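You operate a simulated robot arm through the tools that you are given. There is no shell and no other tool.

You are at the controls of a simulated two-armed robot. One attempt, no reset.

TASK
Pump oil into the blue drip glass till it stands between the lines.
Fine: its tap is off while you pump and on again after; point the knob at its colour; leave the other glasses and taps.

The check looks at the end state, three seconds after you hand in, the way a careful person would. Anything else that was tipped, shoved, dropped, spilled or broken makes it a failure.

THE ROBOT
Two 7-joint arms with fingered hands on one trunk that stands fixed in place. Base frame: the origin is at the foot of the trunk, x ahead of it, y to its left, z up. Readings come in mm, degrees, newtons and seconds.
The left shoulder is at [66, 173, 1203], the right one opposite. With the tool pointing down near the work surface each hand reaches from about 100 to 780 mm from the base axis, measured 20 degrees to its own side. Payload 3.5 kg a hand.
The TCP of each hand is the grasp point between the finger pads, 30 mm short of the fingertips. In the tool frame z runs along the fingers and y along their closing line. The gripper opens to 104 mm; its body begins 35 mm behind the TCP. The gripper is a hand of 3 fingers: y runs from the thumb to the fingers, the wrist lies at [-15, -104, -178] in the tool frame, and closing takes about 1.5 s.
Orientation is that of the tool frame in the base frame, as a unit quaternion [w, x, y, z]. With the fingers straight down and the wrist toward the robot, the tool's x, y and z point along [0, 1, 0], [1, 0, 0] and [0, 0, -1] of the base frame.

THE INTERFACE
- The arms move only by the tool send_rows. It takes "left_motion", "right_motion" or both (then of equal length, played together; a hand with none holds still); each is a list of rows, each a list of 6 numbers: the shift along the base's x, y, z in units of 40 mm (1.0 is 40 mm), then the turn, a rotation vector about the base's x, y, z in units of 4 degrees (1.0 is 4 degrees). In form: [[x, y, z, ax, ay, az], ...]. A call has 1 to 20 rows; each row shifts and turns the commanded pose from where the row before left it. "left_hand" and "right_hand" are, for a hand that has rows, the finger opening in cm, from 0 to 10.4, set as the call begins (left out, the last holds). A call with a number of a shift or a turn outside -1 to 1 is refused whole. A row lasts 0.2 s, in which the tool goes at most 50 mm and 8.6 degrees; a call with a longer step from one row to the next is refused whole, and so is a gripper value outside its range. A pose out of reach is approached as far as the arm can. The call stops where the force on the tool passes 40 N (or 10 N more than at its start, if that is more) or the arm is blocked; 0.2 s more then pass. The fingers move at their own pace (about 72 mm/s each) and stop on an object; they squeeze with about 24 N. The grip force told is the motor's: it shows also when the fingers shut on nothing. Time passes only in rows, and 0.2 s behind the last, so rows that do not move let the fingers close. It gives the time, the measured TCP pose, the force on the tool (base axes), the opening and the grip force at its end, in the units of the frame above (readings bear some noise), with the torque about the TCP (base axes, N m) and any sound that the robot's microphone picked up, and new pictures: "pictures" is both (left out), scene, wrist or none (wrist: the cameras of the hands that moved).
- Cameras (640 x 400 px; columns grow to the right, rows downward): "scene" is now at [156, -15.9, 1380.4]; the picture's right is [-0.18, -0.98, 0.00], its down [-0.55, 0.10, -0.83] and it looks along [0.82, -0.15, -0.56] (base axes); focal length 232 px, centre (320, 200). "left" rides on the left gripper at [-64, -94, -117] in its tool frame; the picture's right is [-0.72, -0.33, 0.61], its down [0.64, -0.65, 0.40] and it looks along [0.27, 0.68, 0.68] (tool axes); focal length 238 px, centre (320, 200). "right" rides on the right gripper at [64, -94, -117] in its tool frame; the picture's right is [-0.72, 0.33, -0.61], its down [-0.64, -0.65, 0.40] and it looks along [-0.27, 0.68, 0.68] (tool axes); focal length 238 px, centre (320, 200). There is no depth. A picture from a camera that has moved, and an enlarged one, comes with that camera's place and axes in the base frame and with its lens.
- slide_trunk(by): moves the trunk up (or, below 0, down) by that many mm; the arms and the scene camera ride with it, the base frame stays. It gives what a move gives, with no picture.
- grasp_type(shape, hand): the hand has 3 fingers and takes this shape, open, in about a second: jaw (thumb against the fingers, like two jaws); tri (thumb and two fingers); tip (a fingertip pinch); poke (one finger out to press); point (the index stretched); flat (the hand flat); cup (the hand cupped); fist (a fist). The gripper value then closes the fingers along that shape, each until it touches; the sizes above hold for jaw. It gives what a move gives, with no picture.
- turn_head(pan, tilt): turns the head with the scene camera to pan (to the left, within 86 degrees either way) and tilt (down, from -29 to 69), counted from straight ahead of the robot (the tilt from the chest, where the trunk bows). It gives what a move gives, and a new picture of the scene camera.
- inspect(camera, box): a new picture of the part [left, top, right, bottom] of that camera's present view, enlarged. The clock stands still meanwhile.
- sign_off(): hands the job in; it is judged then, once.

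Nothing tells you positions but the pictures and the camera data. Unless the task says otherwise, let go and move clear before handing in.

The tools are called after "Request:" as a command line: name --argument value ..., lists and objects as JSON in quotes. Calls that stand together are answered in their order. send_rows: Moves the arms, as the interface text tells. Its arguments: {"type":"object","properties":{"left_motion":{"type":"array","items":{"type":"array","items":{"type":"number"}}},"left_hand":{"type":"number"},"right_motion":{"type":"array","items":{"type":"array","items":{"type":"number"}}},"right_hand":{"type":"number"},"pictures":{"type":"string","enum":["both","scene","wrist","none"]}},"required":[]} The other tools are called the same way: slide_trunk (by) moves the trunk up or down; grasp_type (shape, hand) gives the hand a shape; turn_head (pan, tilt) turns the head that bears the scene camera; inspect (camera, box) takes an enlarged picture of a part of a camera's view; sign_off () hands the job in.

At the start:

```text
clock: 0.0
left_eef_pos: [492.4, 192.8, 1241.5]
left_tool_rot: [0.0, 0.707, 0.707, -0.001]
left_wrist_force: [0.3, 1.0, 0.0]
left_torque: [-0.01, -0.02, 0.0]
left_width: 103.4
left_finger_force: 0.1
left_shape: jaw
right_eef_pos: [471.5, -247.3, 1268.6]
right_tool_rot: [0.0, 0.708, 0.706, -0.001]
right_wrist_force: [0.4, 0.0, -0.5]
right_torque: [0.01, -0.01, -0.02]
right_width: 103.5
right_finger_force: 0.1
right_shape: jaw
trunk travel left (down, up): [-300.0, 454.0]
head pan, tilt (commanded): [-10.2, 33.7]
```

scene: 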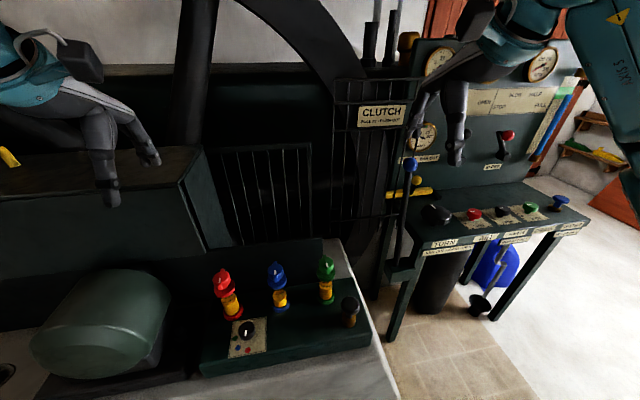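
right: 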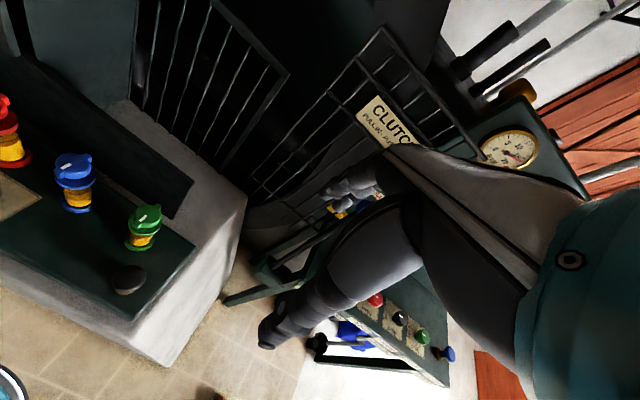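
left: 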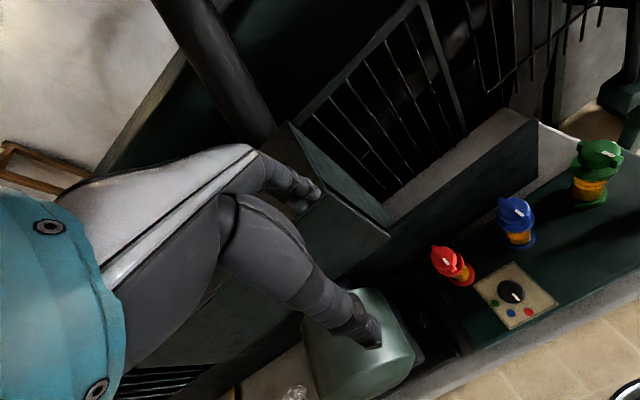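

I see three drip glasses (red, blue, green) on a dark bench block, a selector knob on a plate with coloured dots, and a dark-capped pump button at the right. I'll look closer before moving.

Request:
inspect --camera "scene" --box '[190, 240, 390, 380]'

Request:
inspect --camera "left" --box '[400, 120, 640, 340]'

Request:
inspect --camera "right" --box '[0, 80, 240, 320]'

```text
2.86 times, centred on (290, 310) of scene
camera zoom: at [156.0, -15.9, 1380.4], right [-0.18, -0.98, 0.0], down [-0.55, 0.1, -0.83], along [0.82, -0.15, -0.56], focal length 661 px, centre (406, -114)
```

zoom: 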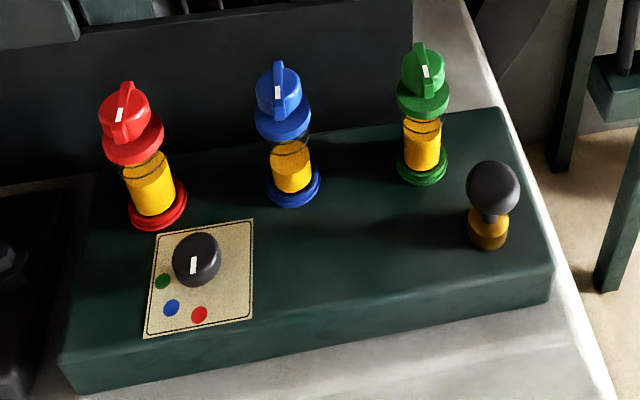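

```text
1.82 times, centred on (520, 230) of left
camera zoom: at [398.3, 128.3, 1357.8], right [-0.33, -0.72, -0.61], down [-0.65, 0.64, -0.4], along [0.68, 0.27, -0.68], focal length 433 px, centre (-44, 146)
```

zoom: 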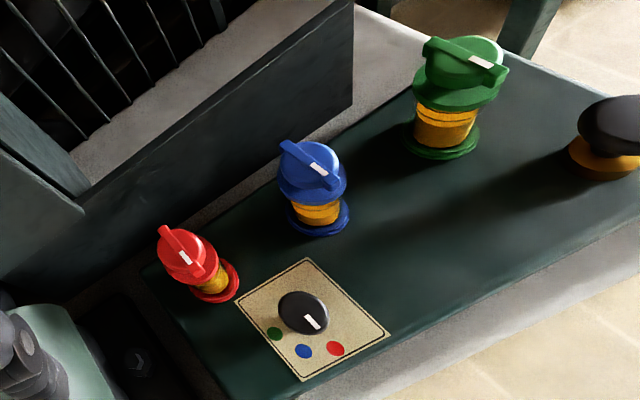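

```text
1.67 times, centred on (120, 200) of right
camera zoom: at [377.1, -183.0, 1385.4], right [0.33, -0.72, 0.61], down [-0.65, -0.64, -0.4], along [0.68, -0.27, -0.68], focal length 397 px, centre (653, 200)
```

zoom: 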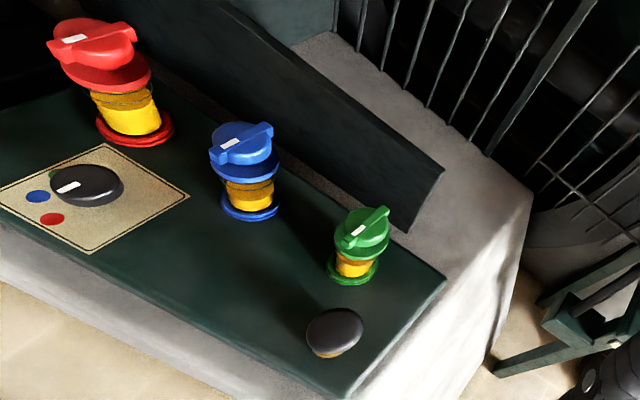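

Blue tap is around (532, 23, 933), selector knob around (467, 103, 813), and pump cap around (457, -144, 870). I'll zoom in tightly on each piece to read marks, lines and tap directions.

Request:
inspect --camera "scene" --box '[262, 255, 302, 315]'

Request:
inspect --camera "scene" --box '[225, 315, 275, 360]'

Request:
inspect --camera "left" --box '[490, 185, 550, 260]'

Request:
inspect --camera "right" --box '[40, 140, 110, 220]'

Request:
inspect --camera "scene" --box '[305, 245, 375, 335]'

Request:
inspect --camera "scene" --box '[205, 260, 255, 325]'

```text
6.67 times, centred on (282, 285) of scene
camera zoom: at [156.0, -15.9, 1380.4], right [-0.18, -0.98, 0.0], down [-0.55, 0.1, -0.83], along [0.82, -0.15, -0.56], focal length 1543 px, centre (573, -367)
```

zoom: 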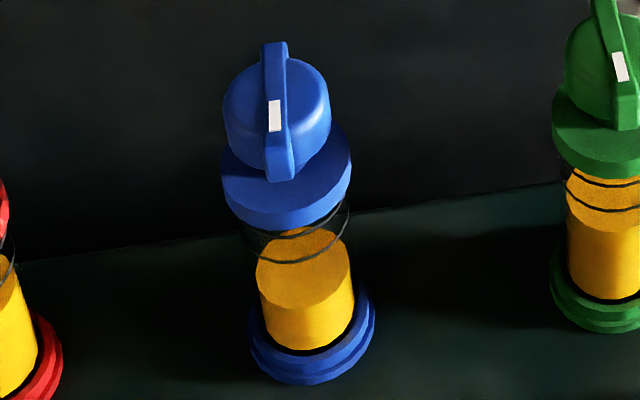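

```text
8.89 times, centred on (250, 338) of scene
camera zoom: at [156.0, -15.9, 1380.4], right [-0.18, -0.98, 0.0], down [-0.55, 0.1, -0.83], along [0.82, -0.15, -0.56], focal length 2058 px, centre (942, -1022)
```

zoom: 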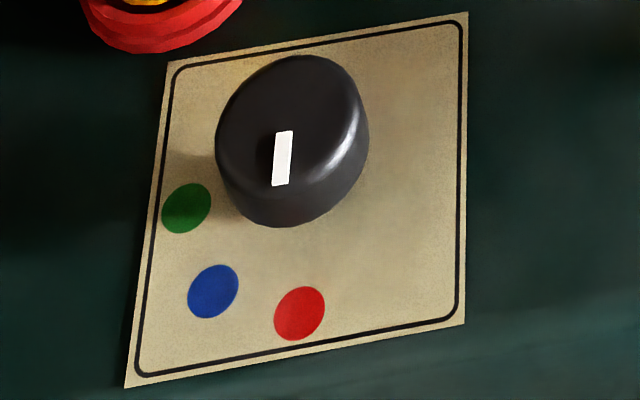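

```text
5.33 times, centred on (520, 222) of left
camera zoom: at [398.3, 128.3, 1357.8], right [-0.33, -0.72, -0.61], down [-0.65, 0.64, -0.4], along [0.68, 0.27, -0.68], focal length 1271 px, centre (-747, 80)
```

zoom: 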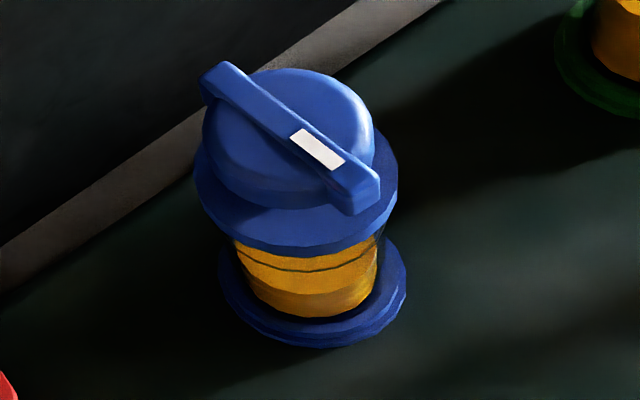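

```text
5.00 times, centred on (75, 180) of right
camera zoom: at [377.1, -183.0, 1385.4], right [0.33, -0.72, 0.61], down [-0.65, -0.64, -0.4], along [0.68, -0.27, -0.68], focal length 1192 px, centre (1545, 300)
```

zoom: 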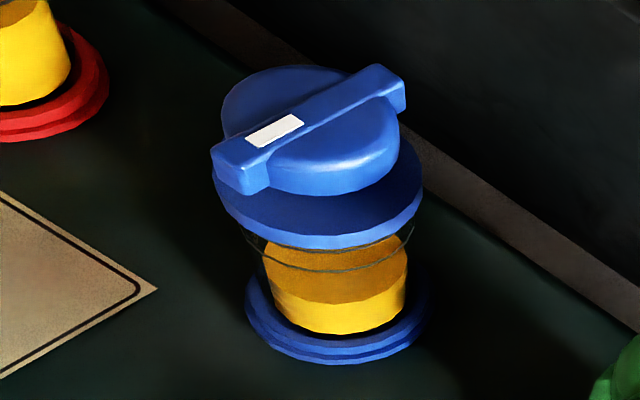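

```text
4.44 times, centred on (340, 290) of scene
camera zoom: at [156.0, -15.9, 1380.4], right [-0.18, -0.98, 0.0], down [-0.55, 0.1, -0.83], along [0.82, -0.15, -0.56], focal length 1029 px, centre (231, -200)
```

zoom: 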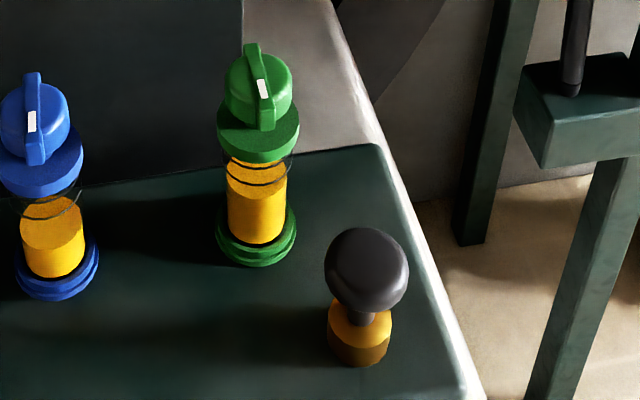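

```text
6.15 times, centred on (230, 292) of scene
camera zoom: at [156.0, -15.9, 1380.4], right [-0.18, -0.98, 0.0], down [-0.55, 0.1, -0.83], along [0.82, -0.15, -0.56], focal length 1424 px, centre (874, -369)
```

zoom: 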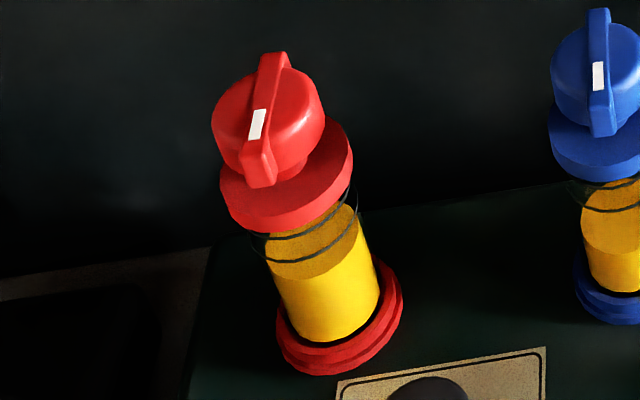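

The selector knob's white mark points straight toward the robot (at red); blue lies about 45° clockwise from it. Blue oil sits below the lower ring, and all three taps' marks point toward the robot. I'll look at the hands' own shape and more views of the knob and pump.

Request:
inspect --camera "scene" --box '[0, 0, 200, 220]'

Request:
inspect --camera "left" --box '[460, 250, 560, 340]'

Request:
inspect --camera "right" --box '[90, 190, 180, 310]'

Request:
inspect --camera "right" --box '[200, 120, 460, 360]'

```text
1.82 times, centred on (100, 110) of scene
camera zoom: at [156.0, -15.9, 1380.4], right [-0.18, -0.98, 0.0], down [-0.55, 0.1, -0.83], along [0.82, -0.15, -0.56], focal length 421 px, centre (720, 364)
```

zoom: 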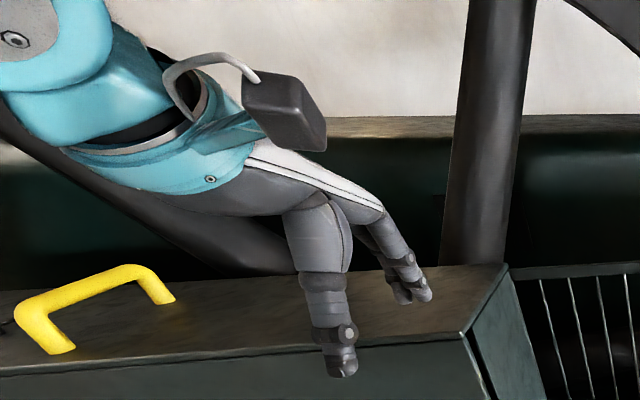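

```text
4.44 times, centred on (510, 295) of left
camera zoom: at [398.3, 128.3, 1357.8], right [-0.33, -0.72, -0.61], down [-0.65, 0.64, -0.4], along [0.68, 0.27, -0.68], focal length 1059 px, centre (-524, -222)
```

zoom: 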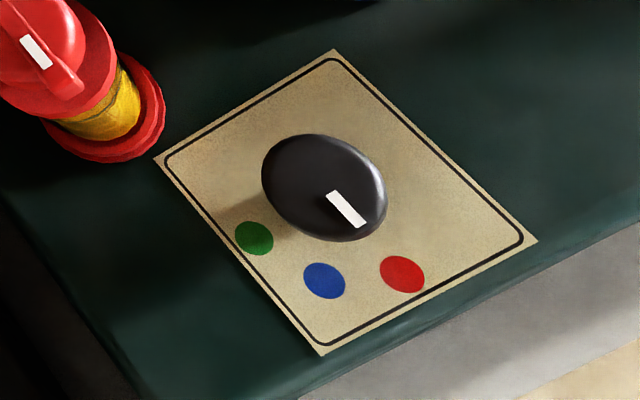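

```text
3.33 times, centred on (135, 250) of right
camera zoom: at [377.1, -183.0, 1385.4], right [0.33, -0.72, 0.61], down [-0.65, -0.64, -0.4], along [0.68, -0.27, -0.68], focal length 794 px, centre (937, 33)
```

zoom: 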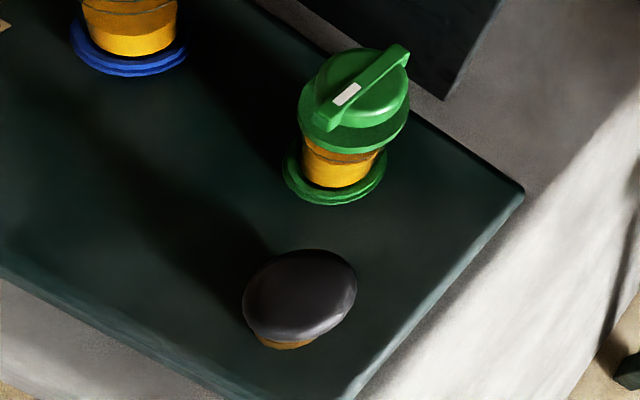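

```text
1.67 times, centred on (330, 240) of right
camera zoom: at [377.1, -183.0, 1385.4], right [0.33, -0.72, 0.61], down [-0.65, -0.64, -0.4], along [0.68, -0.27, -0.68], focal length 397 px, centre (303, 133)
```

zoom: 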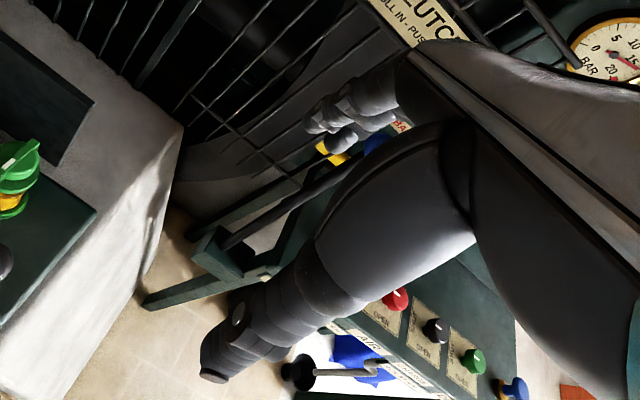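

The knob is at about (467, 103), 40 mm wide, and has to turn 45° clockwise (seen from above) from red to blue. I'll bring the left hand over it, turned so that it grips from the robot side and stays clear of the glasses.

Request:
send_rows --left_motion '[[-0.056, -0.14, -0.29, 0, 0, -1], [-0.056, -0.14, -0.29, 0, 0, -1], [-0.056, -0.14, -0.29, 0, 0, -1], [-0.056, -0.14, -0.29, 0, 0, -1], [-0.056, -0.14, -0.29, 0, 0, -1], [-0.056, -0.14, -0.29, 0, 0, -1], [-0.056, -0.14, -0.29, 0, 0, -1], [-0.056, -0.14, -0.29, 0, 0, -1], [-0.056, -0.14, -0.29, 0, 0, -1], [-0.056, -0.14, -0.29, 0, 0, -1], [-0.056, -0.14, -0.29, 0, 0, -1], [-0.056, -0.14, -0.29, 0, 0, -1], [-0.056, -0.14, -0.29, 0, 0, -1], [-0.056, -0.14, -0.29, 0, 0, -1], [-0.056, -0.14, -0.29, 0, 0, -1], [-0.056, -0.14, -0.29, 0, 0, -1], [-0.056, -0.14, -0.29, 0, 0, -1]]' --left_hand 7.0

```text
clock: 3.6
left_eef_pos: [454.3, 96.3, 1043.4]
left_tool_rot: [0.0, 0.982, 0.19, -0.001]
left_wrist_force: [-1.0, -0.1, -0.1]
left_torque: [0.0, 0.0, -0.01]
left_width: 70.6
left_finger_force: 0.1
left_shape: jaw
right_eef_pos: [471.4, -248.0, 1269.0]
right_tool_rot: [0.0, 0.707, 0.707, 0.0]
right_wrist_force: [0.0, 0.7, 0.3]
right_torque: [0.03, 0.0, 0.02]
right_width: 103.5
right_finger_force: 0.1
right_shape: jaw
trunk travel left (down, up): [-300.0, 454.0]
head pan, tilt (commanded): [-10.2, 33.7]
camera scene: at [156.1, -15.9, 1380.4], right [-0.18, -0.98, 0.0], down [-0.55, 0.1, -0.83], along [0.82, -0.15, -0.56], focal length 232 px, centre (320, 200)
camera left: at [360.5, 159.1, 1159.0], right [-0.79, 0.03, -0.61], down [0.35, 0.84, -0.4], along [0.5, -0.53, -0.68], focal length 238 px, centre (320, 200)
```

scene: 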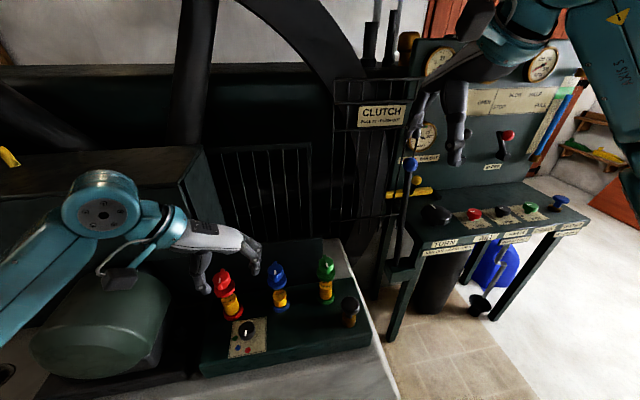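
left: 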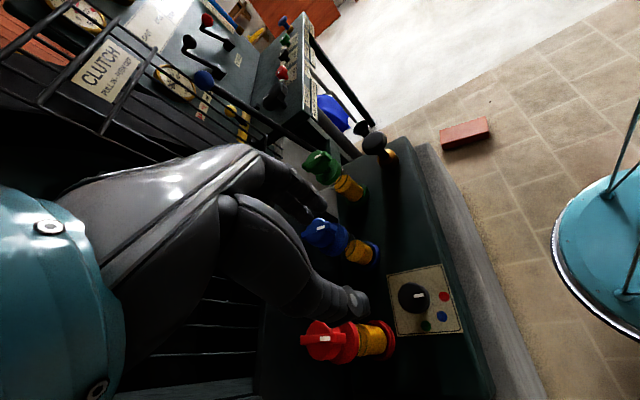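

The hand is now turned and above the knob region, at z 1043. Next I tilt it to point forward-down and come lower, then check where the fingers are relative to the knob.

Request:
send_rows --left_motion '[[0, 0, -0.25, 0.365, -0.901, 0], [0, 0, -0.25, 0.365, -0.901, 0], [0, 0, -0.25, 0.365, -0.901, 0], [0, 0, -0.25, 0.365, -0.901, 0], [0, 0, -0.25, 0.365, -0.901, 0], [0, 0, -0.25, 0.365, -0.901, 0], [0, 0, -0.25, 0.365, -0.901, 0], [0, 0, -0.25, 0.365, -0.901, 0], [0, 0, -0.25, 0.365, -0.901, 0]]'

```text
clock: 5.6
left_eef_pos: [455.0, 98.6, 952.8]
left_tool_rot: [-0.057, 0.936, 0.182, 0.295]
left_wrist_force: [0.4, 0.2, -0.1]
left_torque: [0.0, 0.0, -0.02]
left_width: 70.4
left_finger_force: 0.0
left_shape: jaw
right_eef_pos: [470.7, -248.2, 1269.0]
right_tool_rot: [0.0, 0.708, 0.706, -0.001]
right_wrist_force: [0.2, -0.4, 0.3]
right_torque: [0.02, -0.01, -0.01]
right_width: 103.6
right_finger_force: 0.2
right_shape: jaw
trunk travel left (down, up): [-300.0, 454.0]
head pan, tilt (commanded): [-10.2, 33.7]
camera scene: at [155.9, -15.9, 1380.4], right [-0.18, -0.98, 0.0], down [-0.55, 0.1, -0.83], along [0.82, -0.15, -0.56], focal length 232 px, centre (320, 200)
camera left: at [308.3, 139.6, 1011.9], right [-0.34, 0.21, -0.91], down [0.46, 0.89, 0.04], along [0.82, -0.41, -0.4], focal length 238 px, centre (320, 200)
```

scene: 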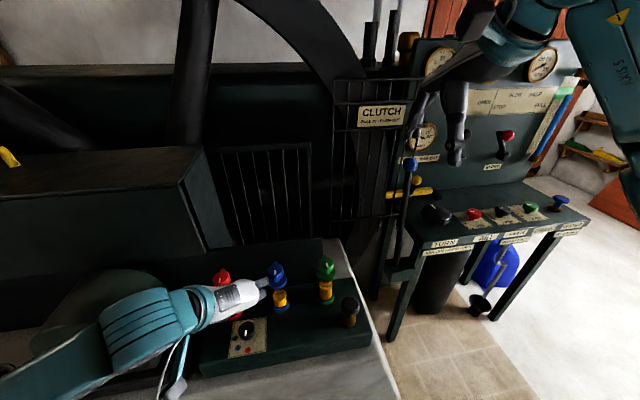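
left: 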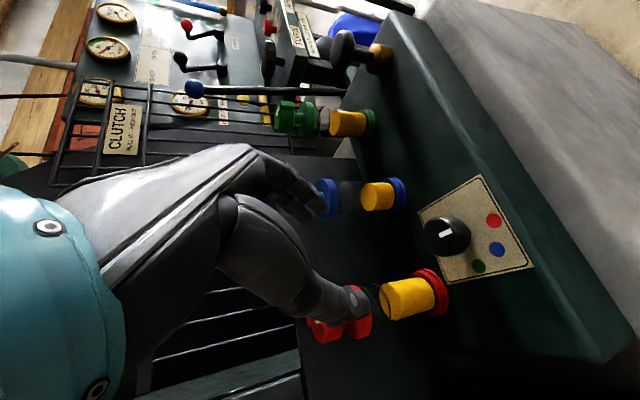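

The tilt came out right, and this view shows the glasses from the side. I'll zoom in to compare level and lines, and check knob alignment.

Request:
inspect --camera "left" --box '[310, 165, 420, 225]'

Request:
inspect --camera "left" --box '[260, 90, 400, 150]'

Request:
inspect --camera "left" --box '[260, 160, 560, 350]'

Request:
inspect --camera "scene" --box '[160, 250, 310, 360]'

```text
5.82 times, centred on (365, 195) of left
camera zoom: at [308.3, 139.6, 1011.9], right [-0.34, 0.21, -0.91], down [0.46, 0.89, 0.04], along [0.82, -0.41, -0.4], focal length 1387 px, centre (58, 229)
```

zoom: 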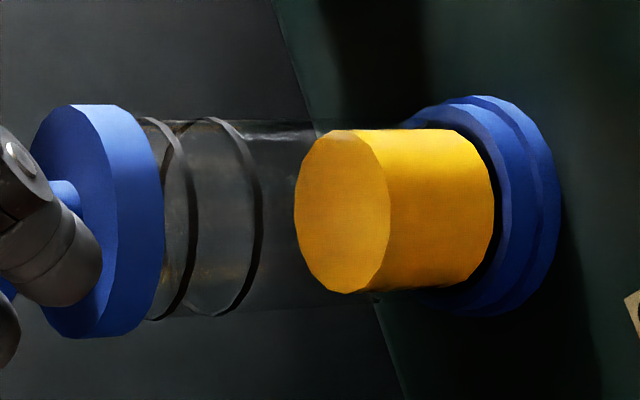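

```text
4.57 times, centred on (330, 120) of left
camera zoom: at [308.3, 139.6, 1011.9], right [-0.34, 0.21, -0.91], down [0.46, 0.89, 0.04], along [0.82, -0.41, -0.4], focal length 1090 px, centre (274, 566)
```

zoom: 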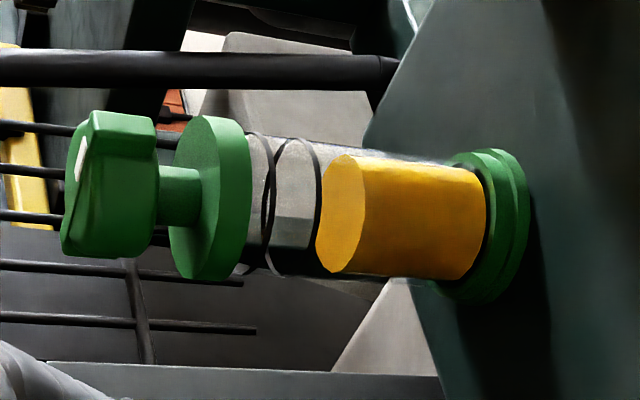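

```text
2.11 times, centred on (410, 255) of left
camera zoom: at [308.3, 139.6, 1011.9], right [-0.34, 0.21, -0.91], down [0.46, 0.89, 0.04], along [0.82, -0.41, -0.4], focal length 502 px, centre (130, 84)
```

zoom: 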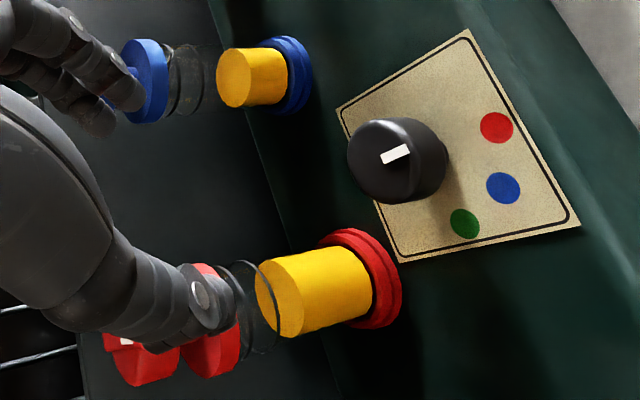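

```text
3.64 times, centred on (235, 305) of scene
camera zoom: at [155.9, -15.9, 1380.4], right [-0.18, -0.98, 0.0], down [-0.55, 0.1, -0.83], along [0.82, -0.15, -0.56], focal length 842 px, centre (629, -182)
```

zoom: 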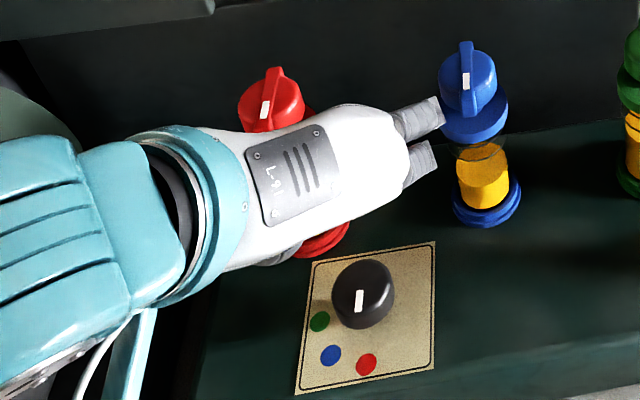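

Plate surface is at z≈792, knob top at ≈822, axis at (467.5, 102.8). The fingers are well placed, so I'll lower to just above the grip height and check.

Request:
send_rows --left_motion '[[0.01, 0, -0.4, 0, 0, 0], [0.01, 0, -0.4, 0, 0, 0], [0.01, 0, -0.4, 0, 0, 0], [0.01, 0, -0.4, 0, 0, 0], [0.01, 0, -0.4, 0, 0, 0], [0.01, 0, -0.4, 0, 0, 0]]'

Request:
inspect --camera "left" --box '[220, 120, 560, 370]'

Request:
inspect --camera "scene" --box '[160, 250, 310, 360]'

```text
clock: 7.0
left_eef_pos: [457.5, 96.8, 857.4]
left_tool_rot: [-0.059, 0.936, 0.182, 0.295]
left_wrist_force: [0.5, 0.3, 0.7]
left_torque: [0.0, 0.02, -0.02]
left_width: 70.4
left_finger_force: 0.1
left_shape: jaw
right_eef_pos: [471.5, -248.0, 1268.6]
right_tool_rot: [-0.001, 0.707, 0.707, 0.0]
right_wrist_force: [0.8, 0.4, -0.4]
right_torque: [0.02, 0.01, -0.05]
right_width: 103.8
right_finger_force: 0.0
right_shape: jaw
trunk travel left (down, up): [-300.0, 454.0]
head pan, tilt (commanded): [-10.2, 33.7]
camera scene: at [156.0, -15.9, 1380.4], right [-0.18, -0.98, 0.0], down [-0.55, 0.1, -0.83], along [0.82, -0.15, -0.56], focal length 232 px, centre (320, 200)
camera left: at [311.6, 138.9, 916.8], right [-0.34, 0.21, -0.91], down [0.46, 0.89, 0.04], along [0.82, -0.41, -0.4], focal length 238 px, centre (320, 200)
```

scene: 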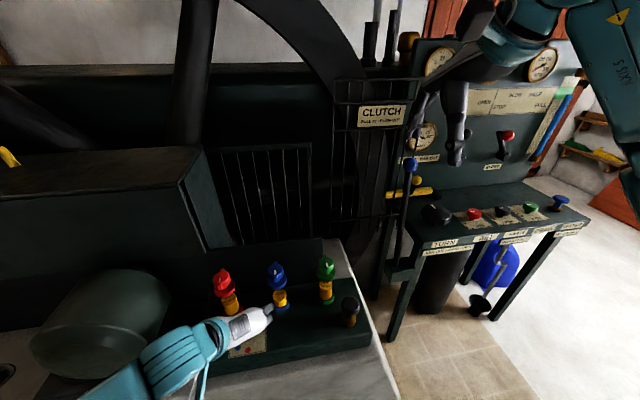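
left: 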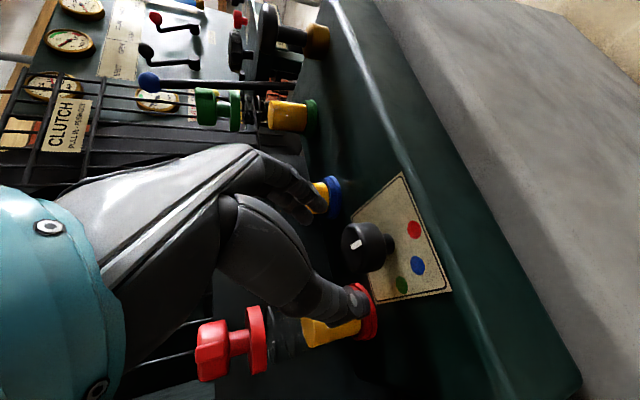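

```text
1.60 times, centred on (390, 245) of left
camera zoom: at [311.6, 138.9, 916.8], right [-0.34, 0.21, -0.91], down [0.46, 0.89, 0.04], along [0.82, -0.41, -0.4], focal length 381 px, centre (208, 128)
```

zoom: 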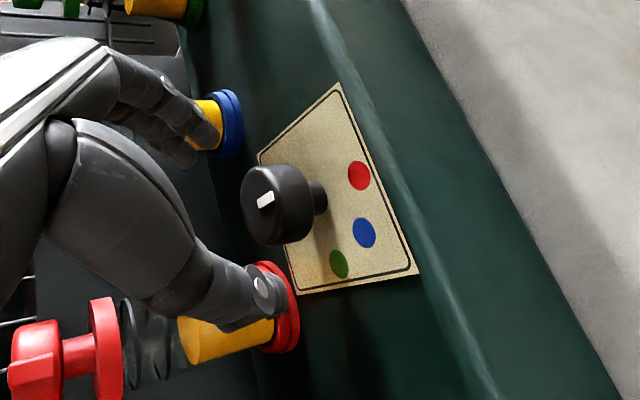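

```text
3.64 times, centred on (235, 305) of scene
camera zoom: at [156.0, -15.9, 1380.4], right [-0.18, -0.98, 0.0], down [-0.55, 0.1, -0.83], along [0.82, -0.15, -0.56], focal length 842 px, centre (629, -182)
```

zoom: 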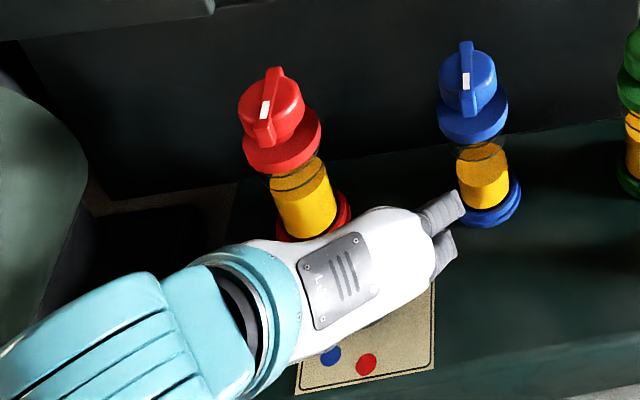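

The knob is a ~22 mm thick disc on a short stem, and the thumb and fingers straddle it. I'll lower the last 31 mm and then close on it.

Request:
send_rows --left_motion '[[0, 0.0125, -0.195, 0, 0, 0], [0, 0.0125, -0.195, 0, 0, 0], [0, 0.0125, -0.195, 0, 0, 0], [0, 0.0125, -0.195, 0, 0, 0]]' --pictures "none"

Request:
inspect --camera "left" --box '[220, 120, 560, 370]'

Request:
inspect --camera "scene" --box '[160, 250, 310, 360]'

```text
clock: 8.0
left_eef_pos: [458.3, 100.9, 827.8]
left_tool_rot: [-0.057, 0.936, 0.182, 0.295]
left_wrist_force: [0.8, -1.3, -0.5]
left_torque: [0.02, 0.0, -0.02]
left_width: 70.4
left_finger_force: 0.1
left_shape: jaw
right_eef_pos: [471.7, -248.0, 1270.2]
right_tool_rot: [0.0, 0.707, 0.708, 0.001]
right_wrist_force: [0.3, 0.5, -0.4]
right_torque: [0.02, -0.01, 0.03]
right_width: 103.6
right_finger_force: 0.1
right_shape: jaw
trunk travel left (down, up): [-300.0, 454.0]
head pan, tilt (commanded): [-10.2, 33.7]
```

```text
1.60 times, centred on (390, 245) of left
camera zoom: at [312.5, 142.0, 886.0], right [-0.34, 0.21, -0.91], down [0.46, 0.89, 0.04], along [0.82, -0.41, -0.4], focal length 381 px, centre (208, 128)
```

zoom: 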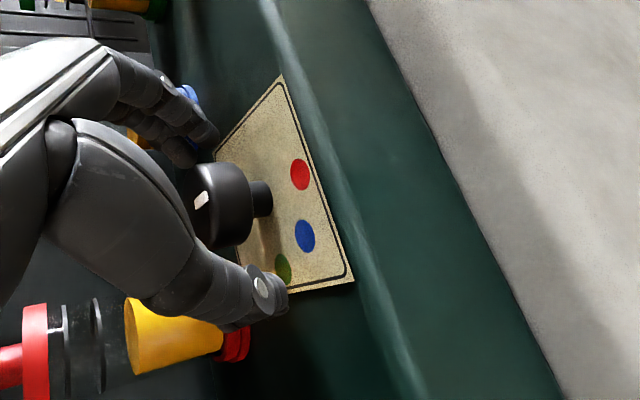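

```text
3.64 times, centred on (235, 305) of scene
camera zoom: at [156.0, -15.9, 1380.4], right [-0.18, -0.98, 0.0], down [-0.55, 0.1, -0.83], along [0.82, -0.15, -0.56], focal length 842 px, centre (629, -182)
```

zoom: 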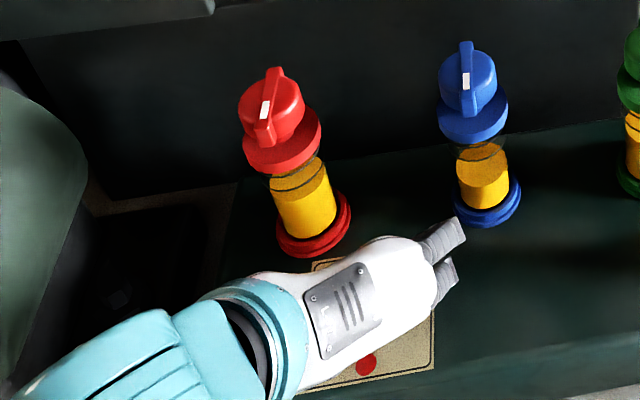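

The knob sits between the thumb and fingers without contact. I'll close on it now.

Request:
send_rows --left_motion '[[0, 0, 0, 0, 0, 0], [0, 0, 0, 0, 0, 0], [0, 0, 0, 0, 0, 0], [0, 0, 0, 0, 0, 0], [0, 0, 0, 0, 0, 0], [0, 0, 0, 0, 0, 0], [0, 0, 0, 0, 0, 0]]' --left_hand 2.0 --pictures "none"

Request:
inspect --camera "left" --box '[220, 120, 560, 370]'

```text
clock: 9.6
left_eef_pos: [457.7, 101.2, 826.9]
left_tool_rot: [-0.059, 0.936, 0.181, 0.295]
left_wrist_force: [0.3, 3.5, -6.1]
left_torque: [0.16, 0.07, 0.04]
left_width: 28.9
left_finger_force: 24.2
left_shape: jaw
right_eef_pos: [472.1, -248.7, 1269.3]
right_tool_rot: [-0.001, 0.707, 0.707, 0.0]
right_wrist_force: [-0.8, -0.4, 0.3]
right_torque: [-0.02, -0.02, 0.03]
right_width: 103.5
right_finger_force: 0.0
right_shape: jaw
trunk travel left (down, up): [-300.0, 454.0]
head pan, tilt (commanded): [-10.2, 33.7]
```

```text
1.60 times, centred on (390, 245) of left
camera zoom: at [312.6, 142.4, 885.7], right [-0.34, 0.21, -0.91], down [0.46, 0.89, 0.04], along [0.82, -0.4, -0.4], focal length 381 px, centre (208, 128)
```

zoom: 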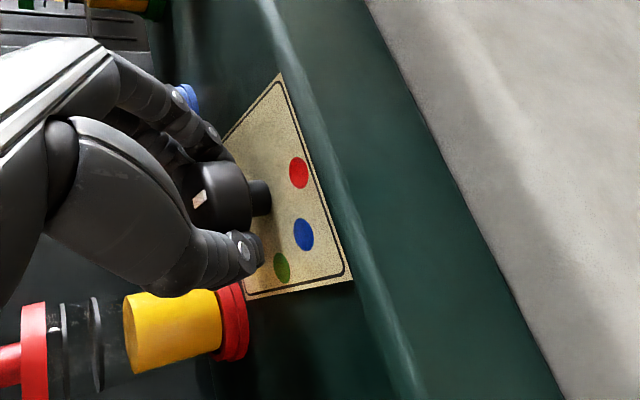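

The knob is held firmly. I'll turn it clockwise by 22.5° first, moving the grip on a small arc round the knob's axis, and check.

Request:
send_rows --left_motion '[[-0.001, 0.0168, 0, 0, 0, -0.9375], [-0.001, 0.0168, 0, 0, 0, -0.9375], [-0.001, 0.0168, 0, 0, 0, -0.9375], [-0.001, 0.0168, 0, 0, 0, -0.9375], [-0.001, 0.0168, 0, 0, 0, -0.9375], [-0.001, 0.0168, 0, 0, 0, -0.9375]]' --pictures "none"

Request:
inspect --camera "left" --box '[220, 120, 560, 370]'

Request:
inspect --camera "scene" --box '[160, 250, 310, 360]'

```text
clock: 11.0
left_eef_pos: [457.6, 106.0, 826.6]
left_tool_rot: [0.001, 0.954, -0.005, 0.3]
left_wrist_force: [4.4, 4.7, -6.9]
left_torque: [0.22, -0.02, 0.08]
left_width: 28.3
left_finger_force: 23.5
left_shape: jaw
right_eef_pos: [474.0, -246.7, 1269.2]
right_tool_rot: [-0.001, 0.708, 0.707, 0.0]
right_wrist_force: [0.4, -0.6, -0.6]
right_torque: [0.02, -0.02, -0.01]
right_width: 103.6
right_finger_force: 0.0
right_shape: jaw
trunk travel left (down, up): [-300.0, 454.0]
head pan, tilt (commanded): [-10.2, 33.7]
```

```text
1.60 times, centred on (390, 245) of left
camera zoom: at [339.1, 199.0, 885.6], right [-0.24, 0.33, -0.91], down [0.76, 0.65, 0.04], along [0.6, -0.69, -0.4], focal length 381 px, centre (208, 128)
```

zoom: 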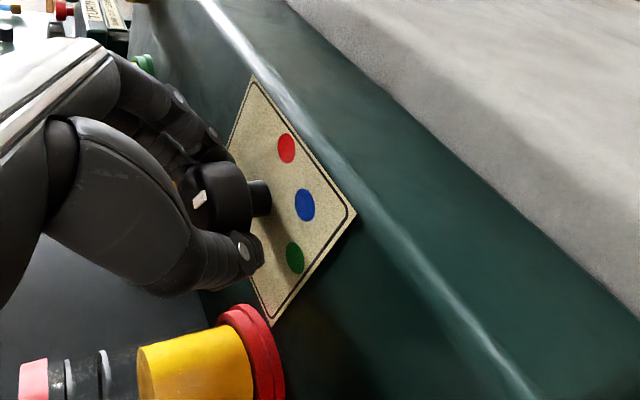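

```text
3.64 times, centred on (235, 305) of scene
camera zoom: at [157.0, -15.3, 1380.3], right [-0.18, -0.98, 0.0], down [-0.55, 0.1, -0.83], along [0.82, -0.15, -0.56], focal length 842 px, centre (629, -182)
```

zoom: 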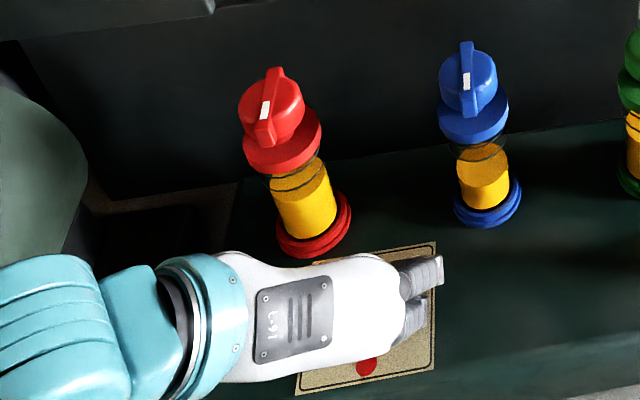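

The knob's mark turns with the hand. I'll continue the remaining 22.5°.

Request:
send_rows --left_motion '[[0.0056, 0.0158, 0, 0, 0, -0.9375], [0.0056, 0.0158, 0, 0, 0, -0.9375], [0.0056, 0.0158, 0, 0, 0, -0.9375], [0.0056, 0.0158, 0, 0, 0, -0.9375], [0.0056, 0.0158, 0, 0, 0, -0.9375], [0.0056, 0.0158, 0, 0, 0, -0.9375]]' --pictures "none"

Request:
inspect --camera "left" --box '[220, 120, 560, 370]'

Request:
inspect --camera "scene" --box '[160, 250, 310, 360]'

```text
clock: 12.4
left_eef_pos: [459.8, 108.0, 827.4]
left_tool_rot: [0.06, 0.935, -0.19, 0.294]
left_wrist_force: [3.1, 8.0, -4.1]
left_torque: [0.34, -0.11, 0.09]
left_width: 28.1
left_finger_force: 23.7
left_shape: jaw
right_eef_pos: [471.0, -246.0, 1268.2]
right_tool_rot: [0.0, 0.707, 0.707, -0.001]
right_wrist_force: [0.1, 0.9, -0.4]
right_torque: [0.01, 0.02, -0.05]
right_width: 103.7
right_finger_force: 0.0
right_shape: jaw
trunk travel left (down, up): [-300.0, 454.0]
head pan, tilt (commanded): [-10.2, 33.7]
```

```text
1.60 times, centred on (390, 245) of left
camera zoom: at [385.5, 240.4, 885.2], right [-0.09, 0.39, -0.91], down [0.95, 0.31, 0.04], along [0.29, -0.87, -0.4], focal length 381 px, centre (208, 128)
```

zoom: 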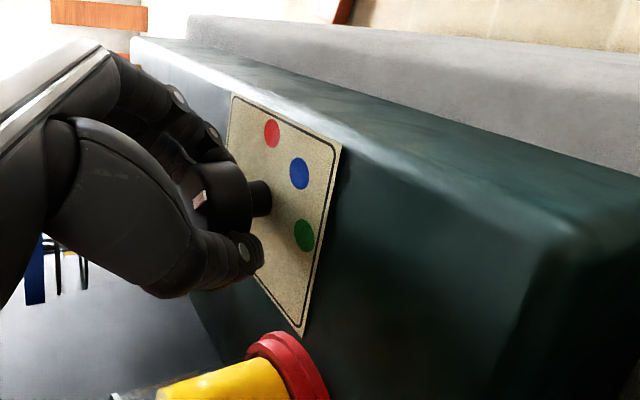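

```text
3.64 times, centred on (235, 305) of scene
camera zoom: at [156.5, -15.0, 1380.3], right [-0.18, -0.98, 0.0], down [-0.55, 0.1, -0.83], along [0.82, -0.15, -0.56], focal length 842 px, centre (629, -182)
```

zoom: 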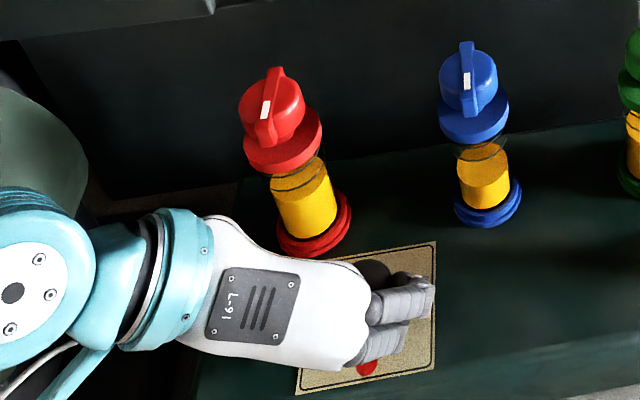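

The knob appears turned to blue. I'll open only slightly (to stay off the red glass), then lift straight up.

Request:
send_rows --left_motion '[[0, 0, 0, 0, 0, 0], [0, 0, 0, 0, 0, 0], [0, 0, 0, 0, 0, 0], [0, 0, 0, 0, 0, 0]]' --left_hand 4.8 --pictures "none"

Request:
inspect --camera "left" --box '[220, 120, 560, 370]'

```text
clock: 13.4
left_eef_pos: [457.2, 107.1, 828.7]
left_tool_rot: [0.059, 0.935, -0.19, 0.293]
left_wrist_force: [0.6, -0.9, 0.0]
left_torque: [-0.04, -0.03, 0.0]
left_width: 47.4
left_finger_force: 0.2
left_shape: jaw
right_eef_pos: [471.7, -247.9, 1268.7]
right_tool_rot: [0.001, 0.708, 0.706, 0.0]
right_wrist_force: [-0.7, -0.3, 0.7]
right_torque: [-0.01, 0.0, 0.01]
right_width: 103.6
right_finger_force: 0.1
right_shape: jaw
trunk travel left (down, up): [-300.0, 454.0]
head pan, tilt (commanded): [-10.2, 33.7]
```

```text
1.60 times, centred on (390, 245) of left
camera zoom: at [384.8, 239.4, 885.6], right [-0.09, 0.39, -0.91], down [0.95, 0.31, 0.04], along [0.29, -0.87, -0.4], focal length 381 px, centre (208, 128)
```

zoom: 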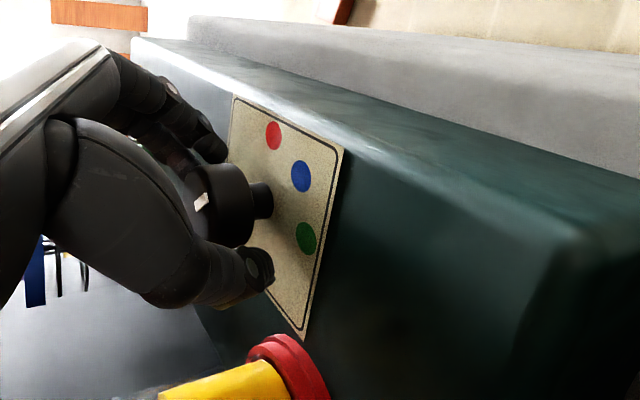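

Released cleanly. Lifting the left hand straight up, then back a bit, and checking the knob's pointing.

Request:
send_rows --left_motion '[[0, 0, 0.4, 0, 0, 0], [0, 0, 0.5, 0, 0, 0], [0, 0, 0.6, 0, 0, 0], [-0.2, 0.1, 0.6, 0, 0, 0], [-0.3, 0.2, 0.6, 0, 0, 0], [-0.4, 0.3, 0.6, 0, 0, 0], [-0.4, 0.3, 0.6, 0, 0, 0], [-0.4, 0.3, 0.6, 0, 0, 0]]'

Request:
inspect --camera "scene" --box '[225, 315, 275, 360]'

Request:
inspect --camera "left" --box '[300, 100, 560, 370]'

```text
clock: 15.2
left_eef_pos: [392.9, 155.0, 1006.2]
left_tool_rot: [0.06, 0.935, -0.191, 0.294]
left_wrist_force: [0.0, -0.1, -0.1]
left_torque: [0.05, 0.01, -0.03]
left_width: 47.7
left_finger_force: 0.1
left_shape: jaw
right_eef_pos: [470.6, -247.6, 1268.9]
right_tool_rot: [-0.001, 0.707, 0.707, 0.0]
right_wrist_force: [-0.4, -0.4, 0.3]
right_torque: [-0.01, 0.01, 0.01]
right_width: 103.7
right_finger_force: 0.1
right_shape: jaw
trunk travel left (down, up): [-300.0, 454.0]
head pan, tilt (commanded): [-10.2, 33.7]
camera scene: at [155.6, -15.9, 1380.5], right [-0.18, -0.98, 0.0], down [-0.55, 0.1, -0.83], along [0.82, -0.15, -0.55], focal length 232 px, centre (320, 200)
camera left: at [319.0, 287.5, 1064.1], right [-0.09, 0.39, -0.91], down [0.95, 0.31, 0.04], along [0.29, -0.87, -0.4], focal length 238 px, centre (320, 200)
```

scene: 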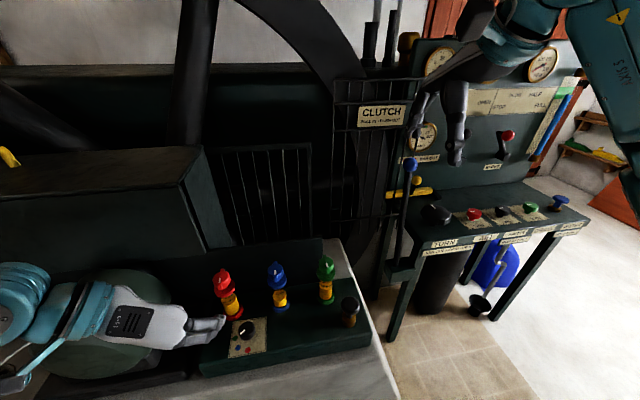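
left: 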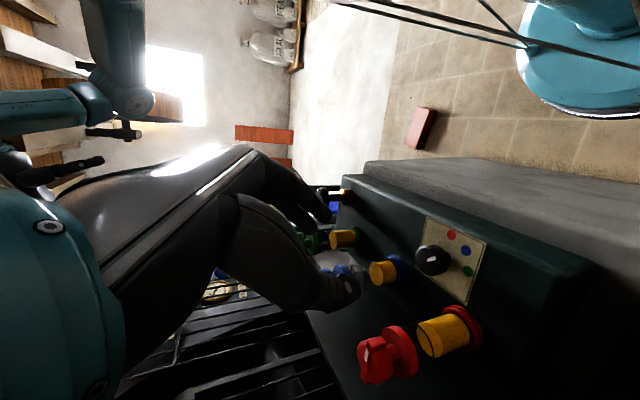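

```text
8.89 times, centred on (250, 338) of scene
camera zoom: at [155.6, -15.9, 1380.5], right [-0.18, -0.98, 0.0], down [-0.55, 0.1, -0.83], along [0.82, -0.15, -0.55], focal length 2058 px, centre (942, -1022)
```

zoom: 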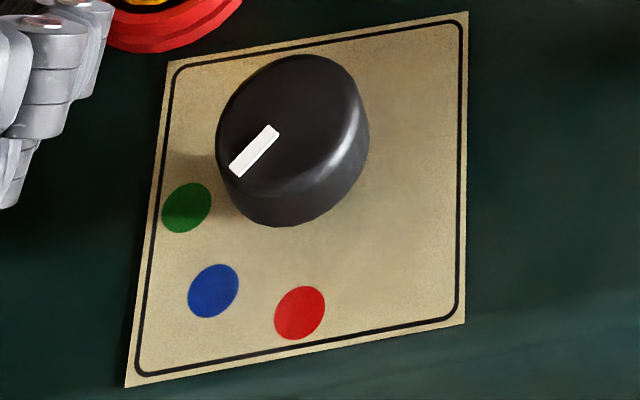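

```text
1.48 times, centred on (430, 235) of left
camera zoom: at [319.0, 287.5, 1064.1], right [-0.09, 0.39, -0.91], down [0.95, 0.31, 0.04], along [0.29, -0.87, -0.4], focal length 353 px, centre (157, 148)
```

zoom: 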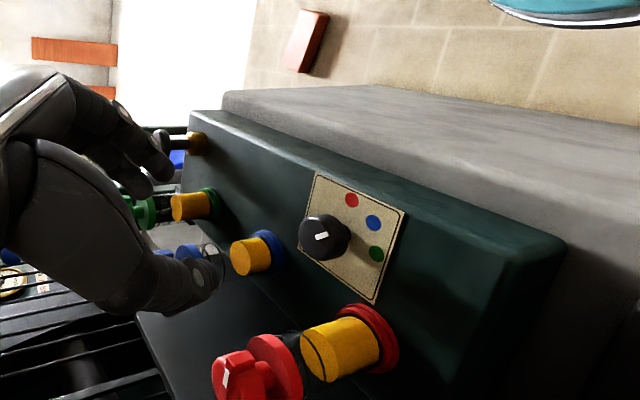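

The knob's mark now points at blue (measured direction 134°, blue at 135°). Next is the blue tap: I'll study its shape using the identical red one, close to the left camera.

Request:
inspect --camera "left" --box '[340, 300, 490, 395]'

Request:
inspect --camera "right" --box '[40, 140, 110, 220]'

Request:
inspect --camera "scene" --box '[262, 255, 302, 295]'

```text
4.21 times, centred on (415, 348) of left
camera zoom: at [319.0, 287.5, 1064.1], right [-0.09, 0.39, -0.91], down [0.95, 0.31, 0.04], along [0.29, -0.87, -0.4], focal length 1004 px, centre (-80, -421)
```

zoom: 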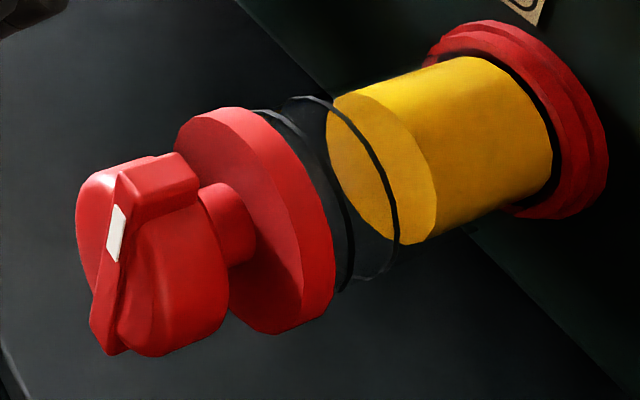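

```text
5.00 times, centred on (75, 180) of right
camera zoom: at [376.7, -183.0, 1385.6], right [0.33, -0.72, 0.61], down [-0.65, -0.64, -0.4], along [0.68, -0.27, -0.68], focal length 1192 px, centre (1545, 300)
```

zoom: 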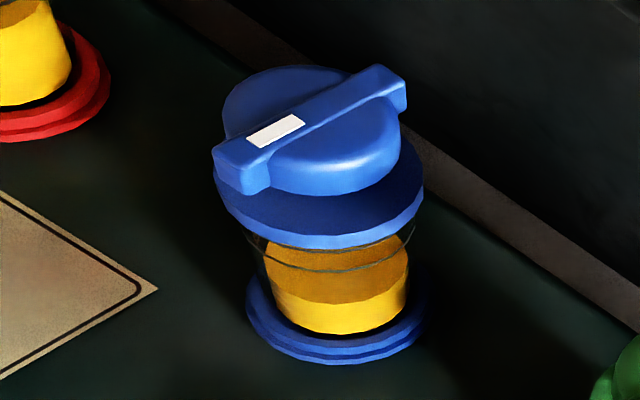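

```text
10.00 times, centred on (282, 275) of scene
camera zoom: at [155.6, -15.9, 1380.5], right [-0.18, -0.98, 0.0], down [-0.55, 0.1, -0.83], along [0.82, -0.15, -0.55], focal length 2315 px, centre (700, -550)
```

zoom: 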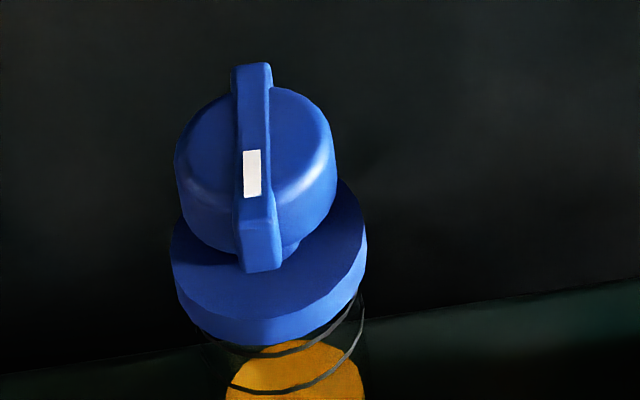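

The tap is a ~37 mm cap on a stem with a cross-bar, cap between z≈914 and 931, collar top at ≈898. I'll bring the right hand over it, turned 90° so the fingers close across the bar.

Request:
send_rows --right_motion '[[0.0658, 0.2947, -0.239, 0, 0, 0.978], [0.0658, 0.2947, -0.239, 0, 0, 0.978], [0.0658, 0.2947, -0.239, 0, 0, 0.978], [0.0658, 0.2947, -0.239, 0, 0, 0.978], [0.0658, 0.2947, -0.239, 0, 0, 0.978], [0.0658, 0.2947, -0.239, 0, 0, 0.978], [0.0658, 0.2947, -0.239, 0, 0, 0.978], [0.0658, 0.2947, -0.239, 0, 0, 0.978], [0.0658, 0.2947, -0.239, 0, 0, 0.978], [0.0658, 0.2947, -0.239, 0, 0, 0.978], [0.0658, 0.2947, -0.239, 0, 0, 0.978], [0.0658, 0.2947, -0.239, 0, 0, 0.978]]' --right_hand 6.6

```text
clock: 17.8
left_eef_pos: [392.4, 155.1, 1004.9]
left_tool_rot: [0.059, 0.935, -0.191, 0.294]
left_wrist_force: [-1.1, -0.2, -0.6]
left_torque: [0.02, 0.0, 0.03]
left_width: 47.4
left_finger_force: 0.1
left_shape: jaw
right_eef_pos: [501.5, -108.1, 1153.5]
right_tool_rot: [0.0, 0.366, 0.93, 0.0]
right_wrist_force: [-0.5, -0.6, 0.8]
right_torque: [0.03, 0.03, 0.0]
right_width: 66.5
right_finger_force: 0.0
right_shape: jaw
trunk travel left (down, up): [-300.0, 454.0]
head pan, tilt (commanded): [-10.2, 33.7]
camera scene: at [156.2, -15.7, 1380.3], right [-0.18, -0.98, 0.0], down [-0.55, 0.1, -0.83], along [0.82, -0.15, -0.56], focal length 232 px, centre (320, 200)
camera right: at [390.8, -131.1, 1269.5], right [0.75, -0.25, 0.61], down [0.02, -0.91, -0.4], along [0.66, 0.32, -0.68], focal length 238 px, centre (320, 200)
```

scene: 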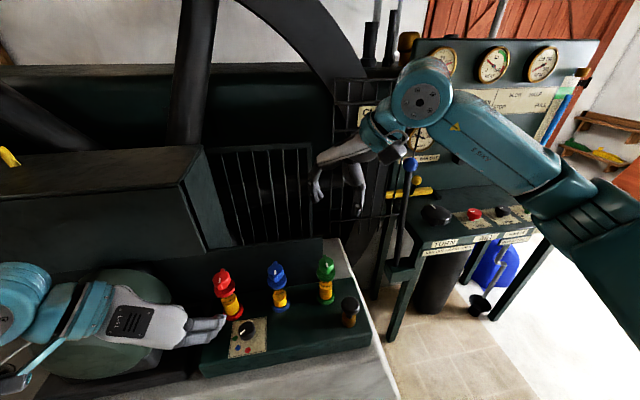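
right: 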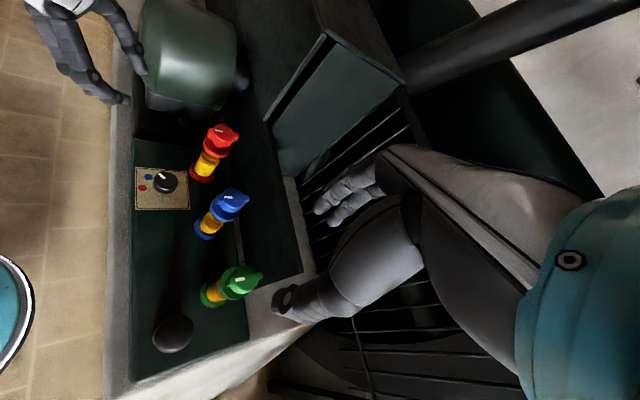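

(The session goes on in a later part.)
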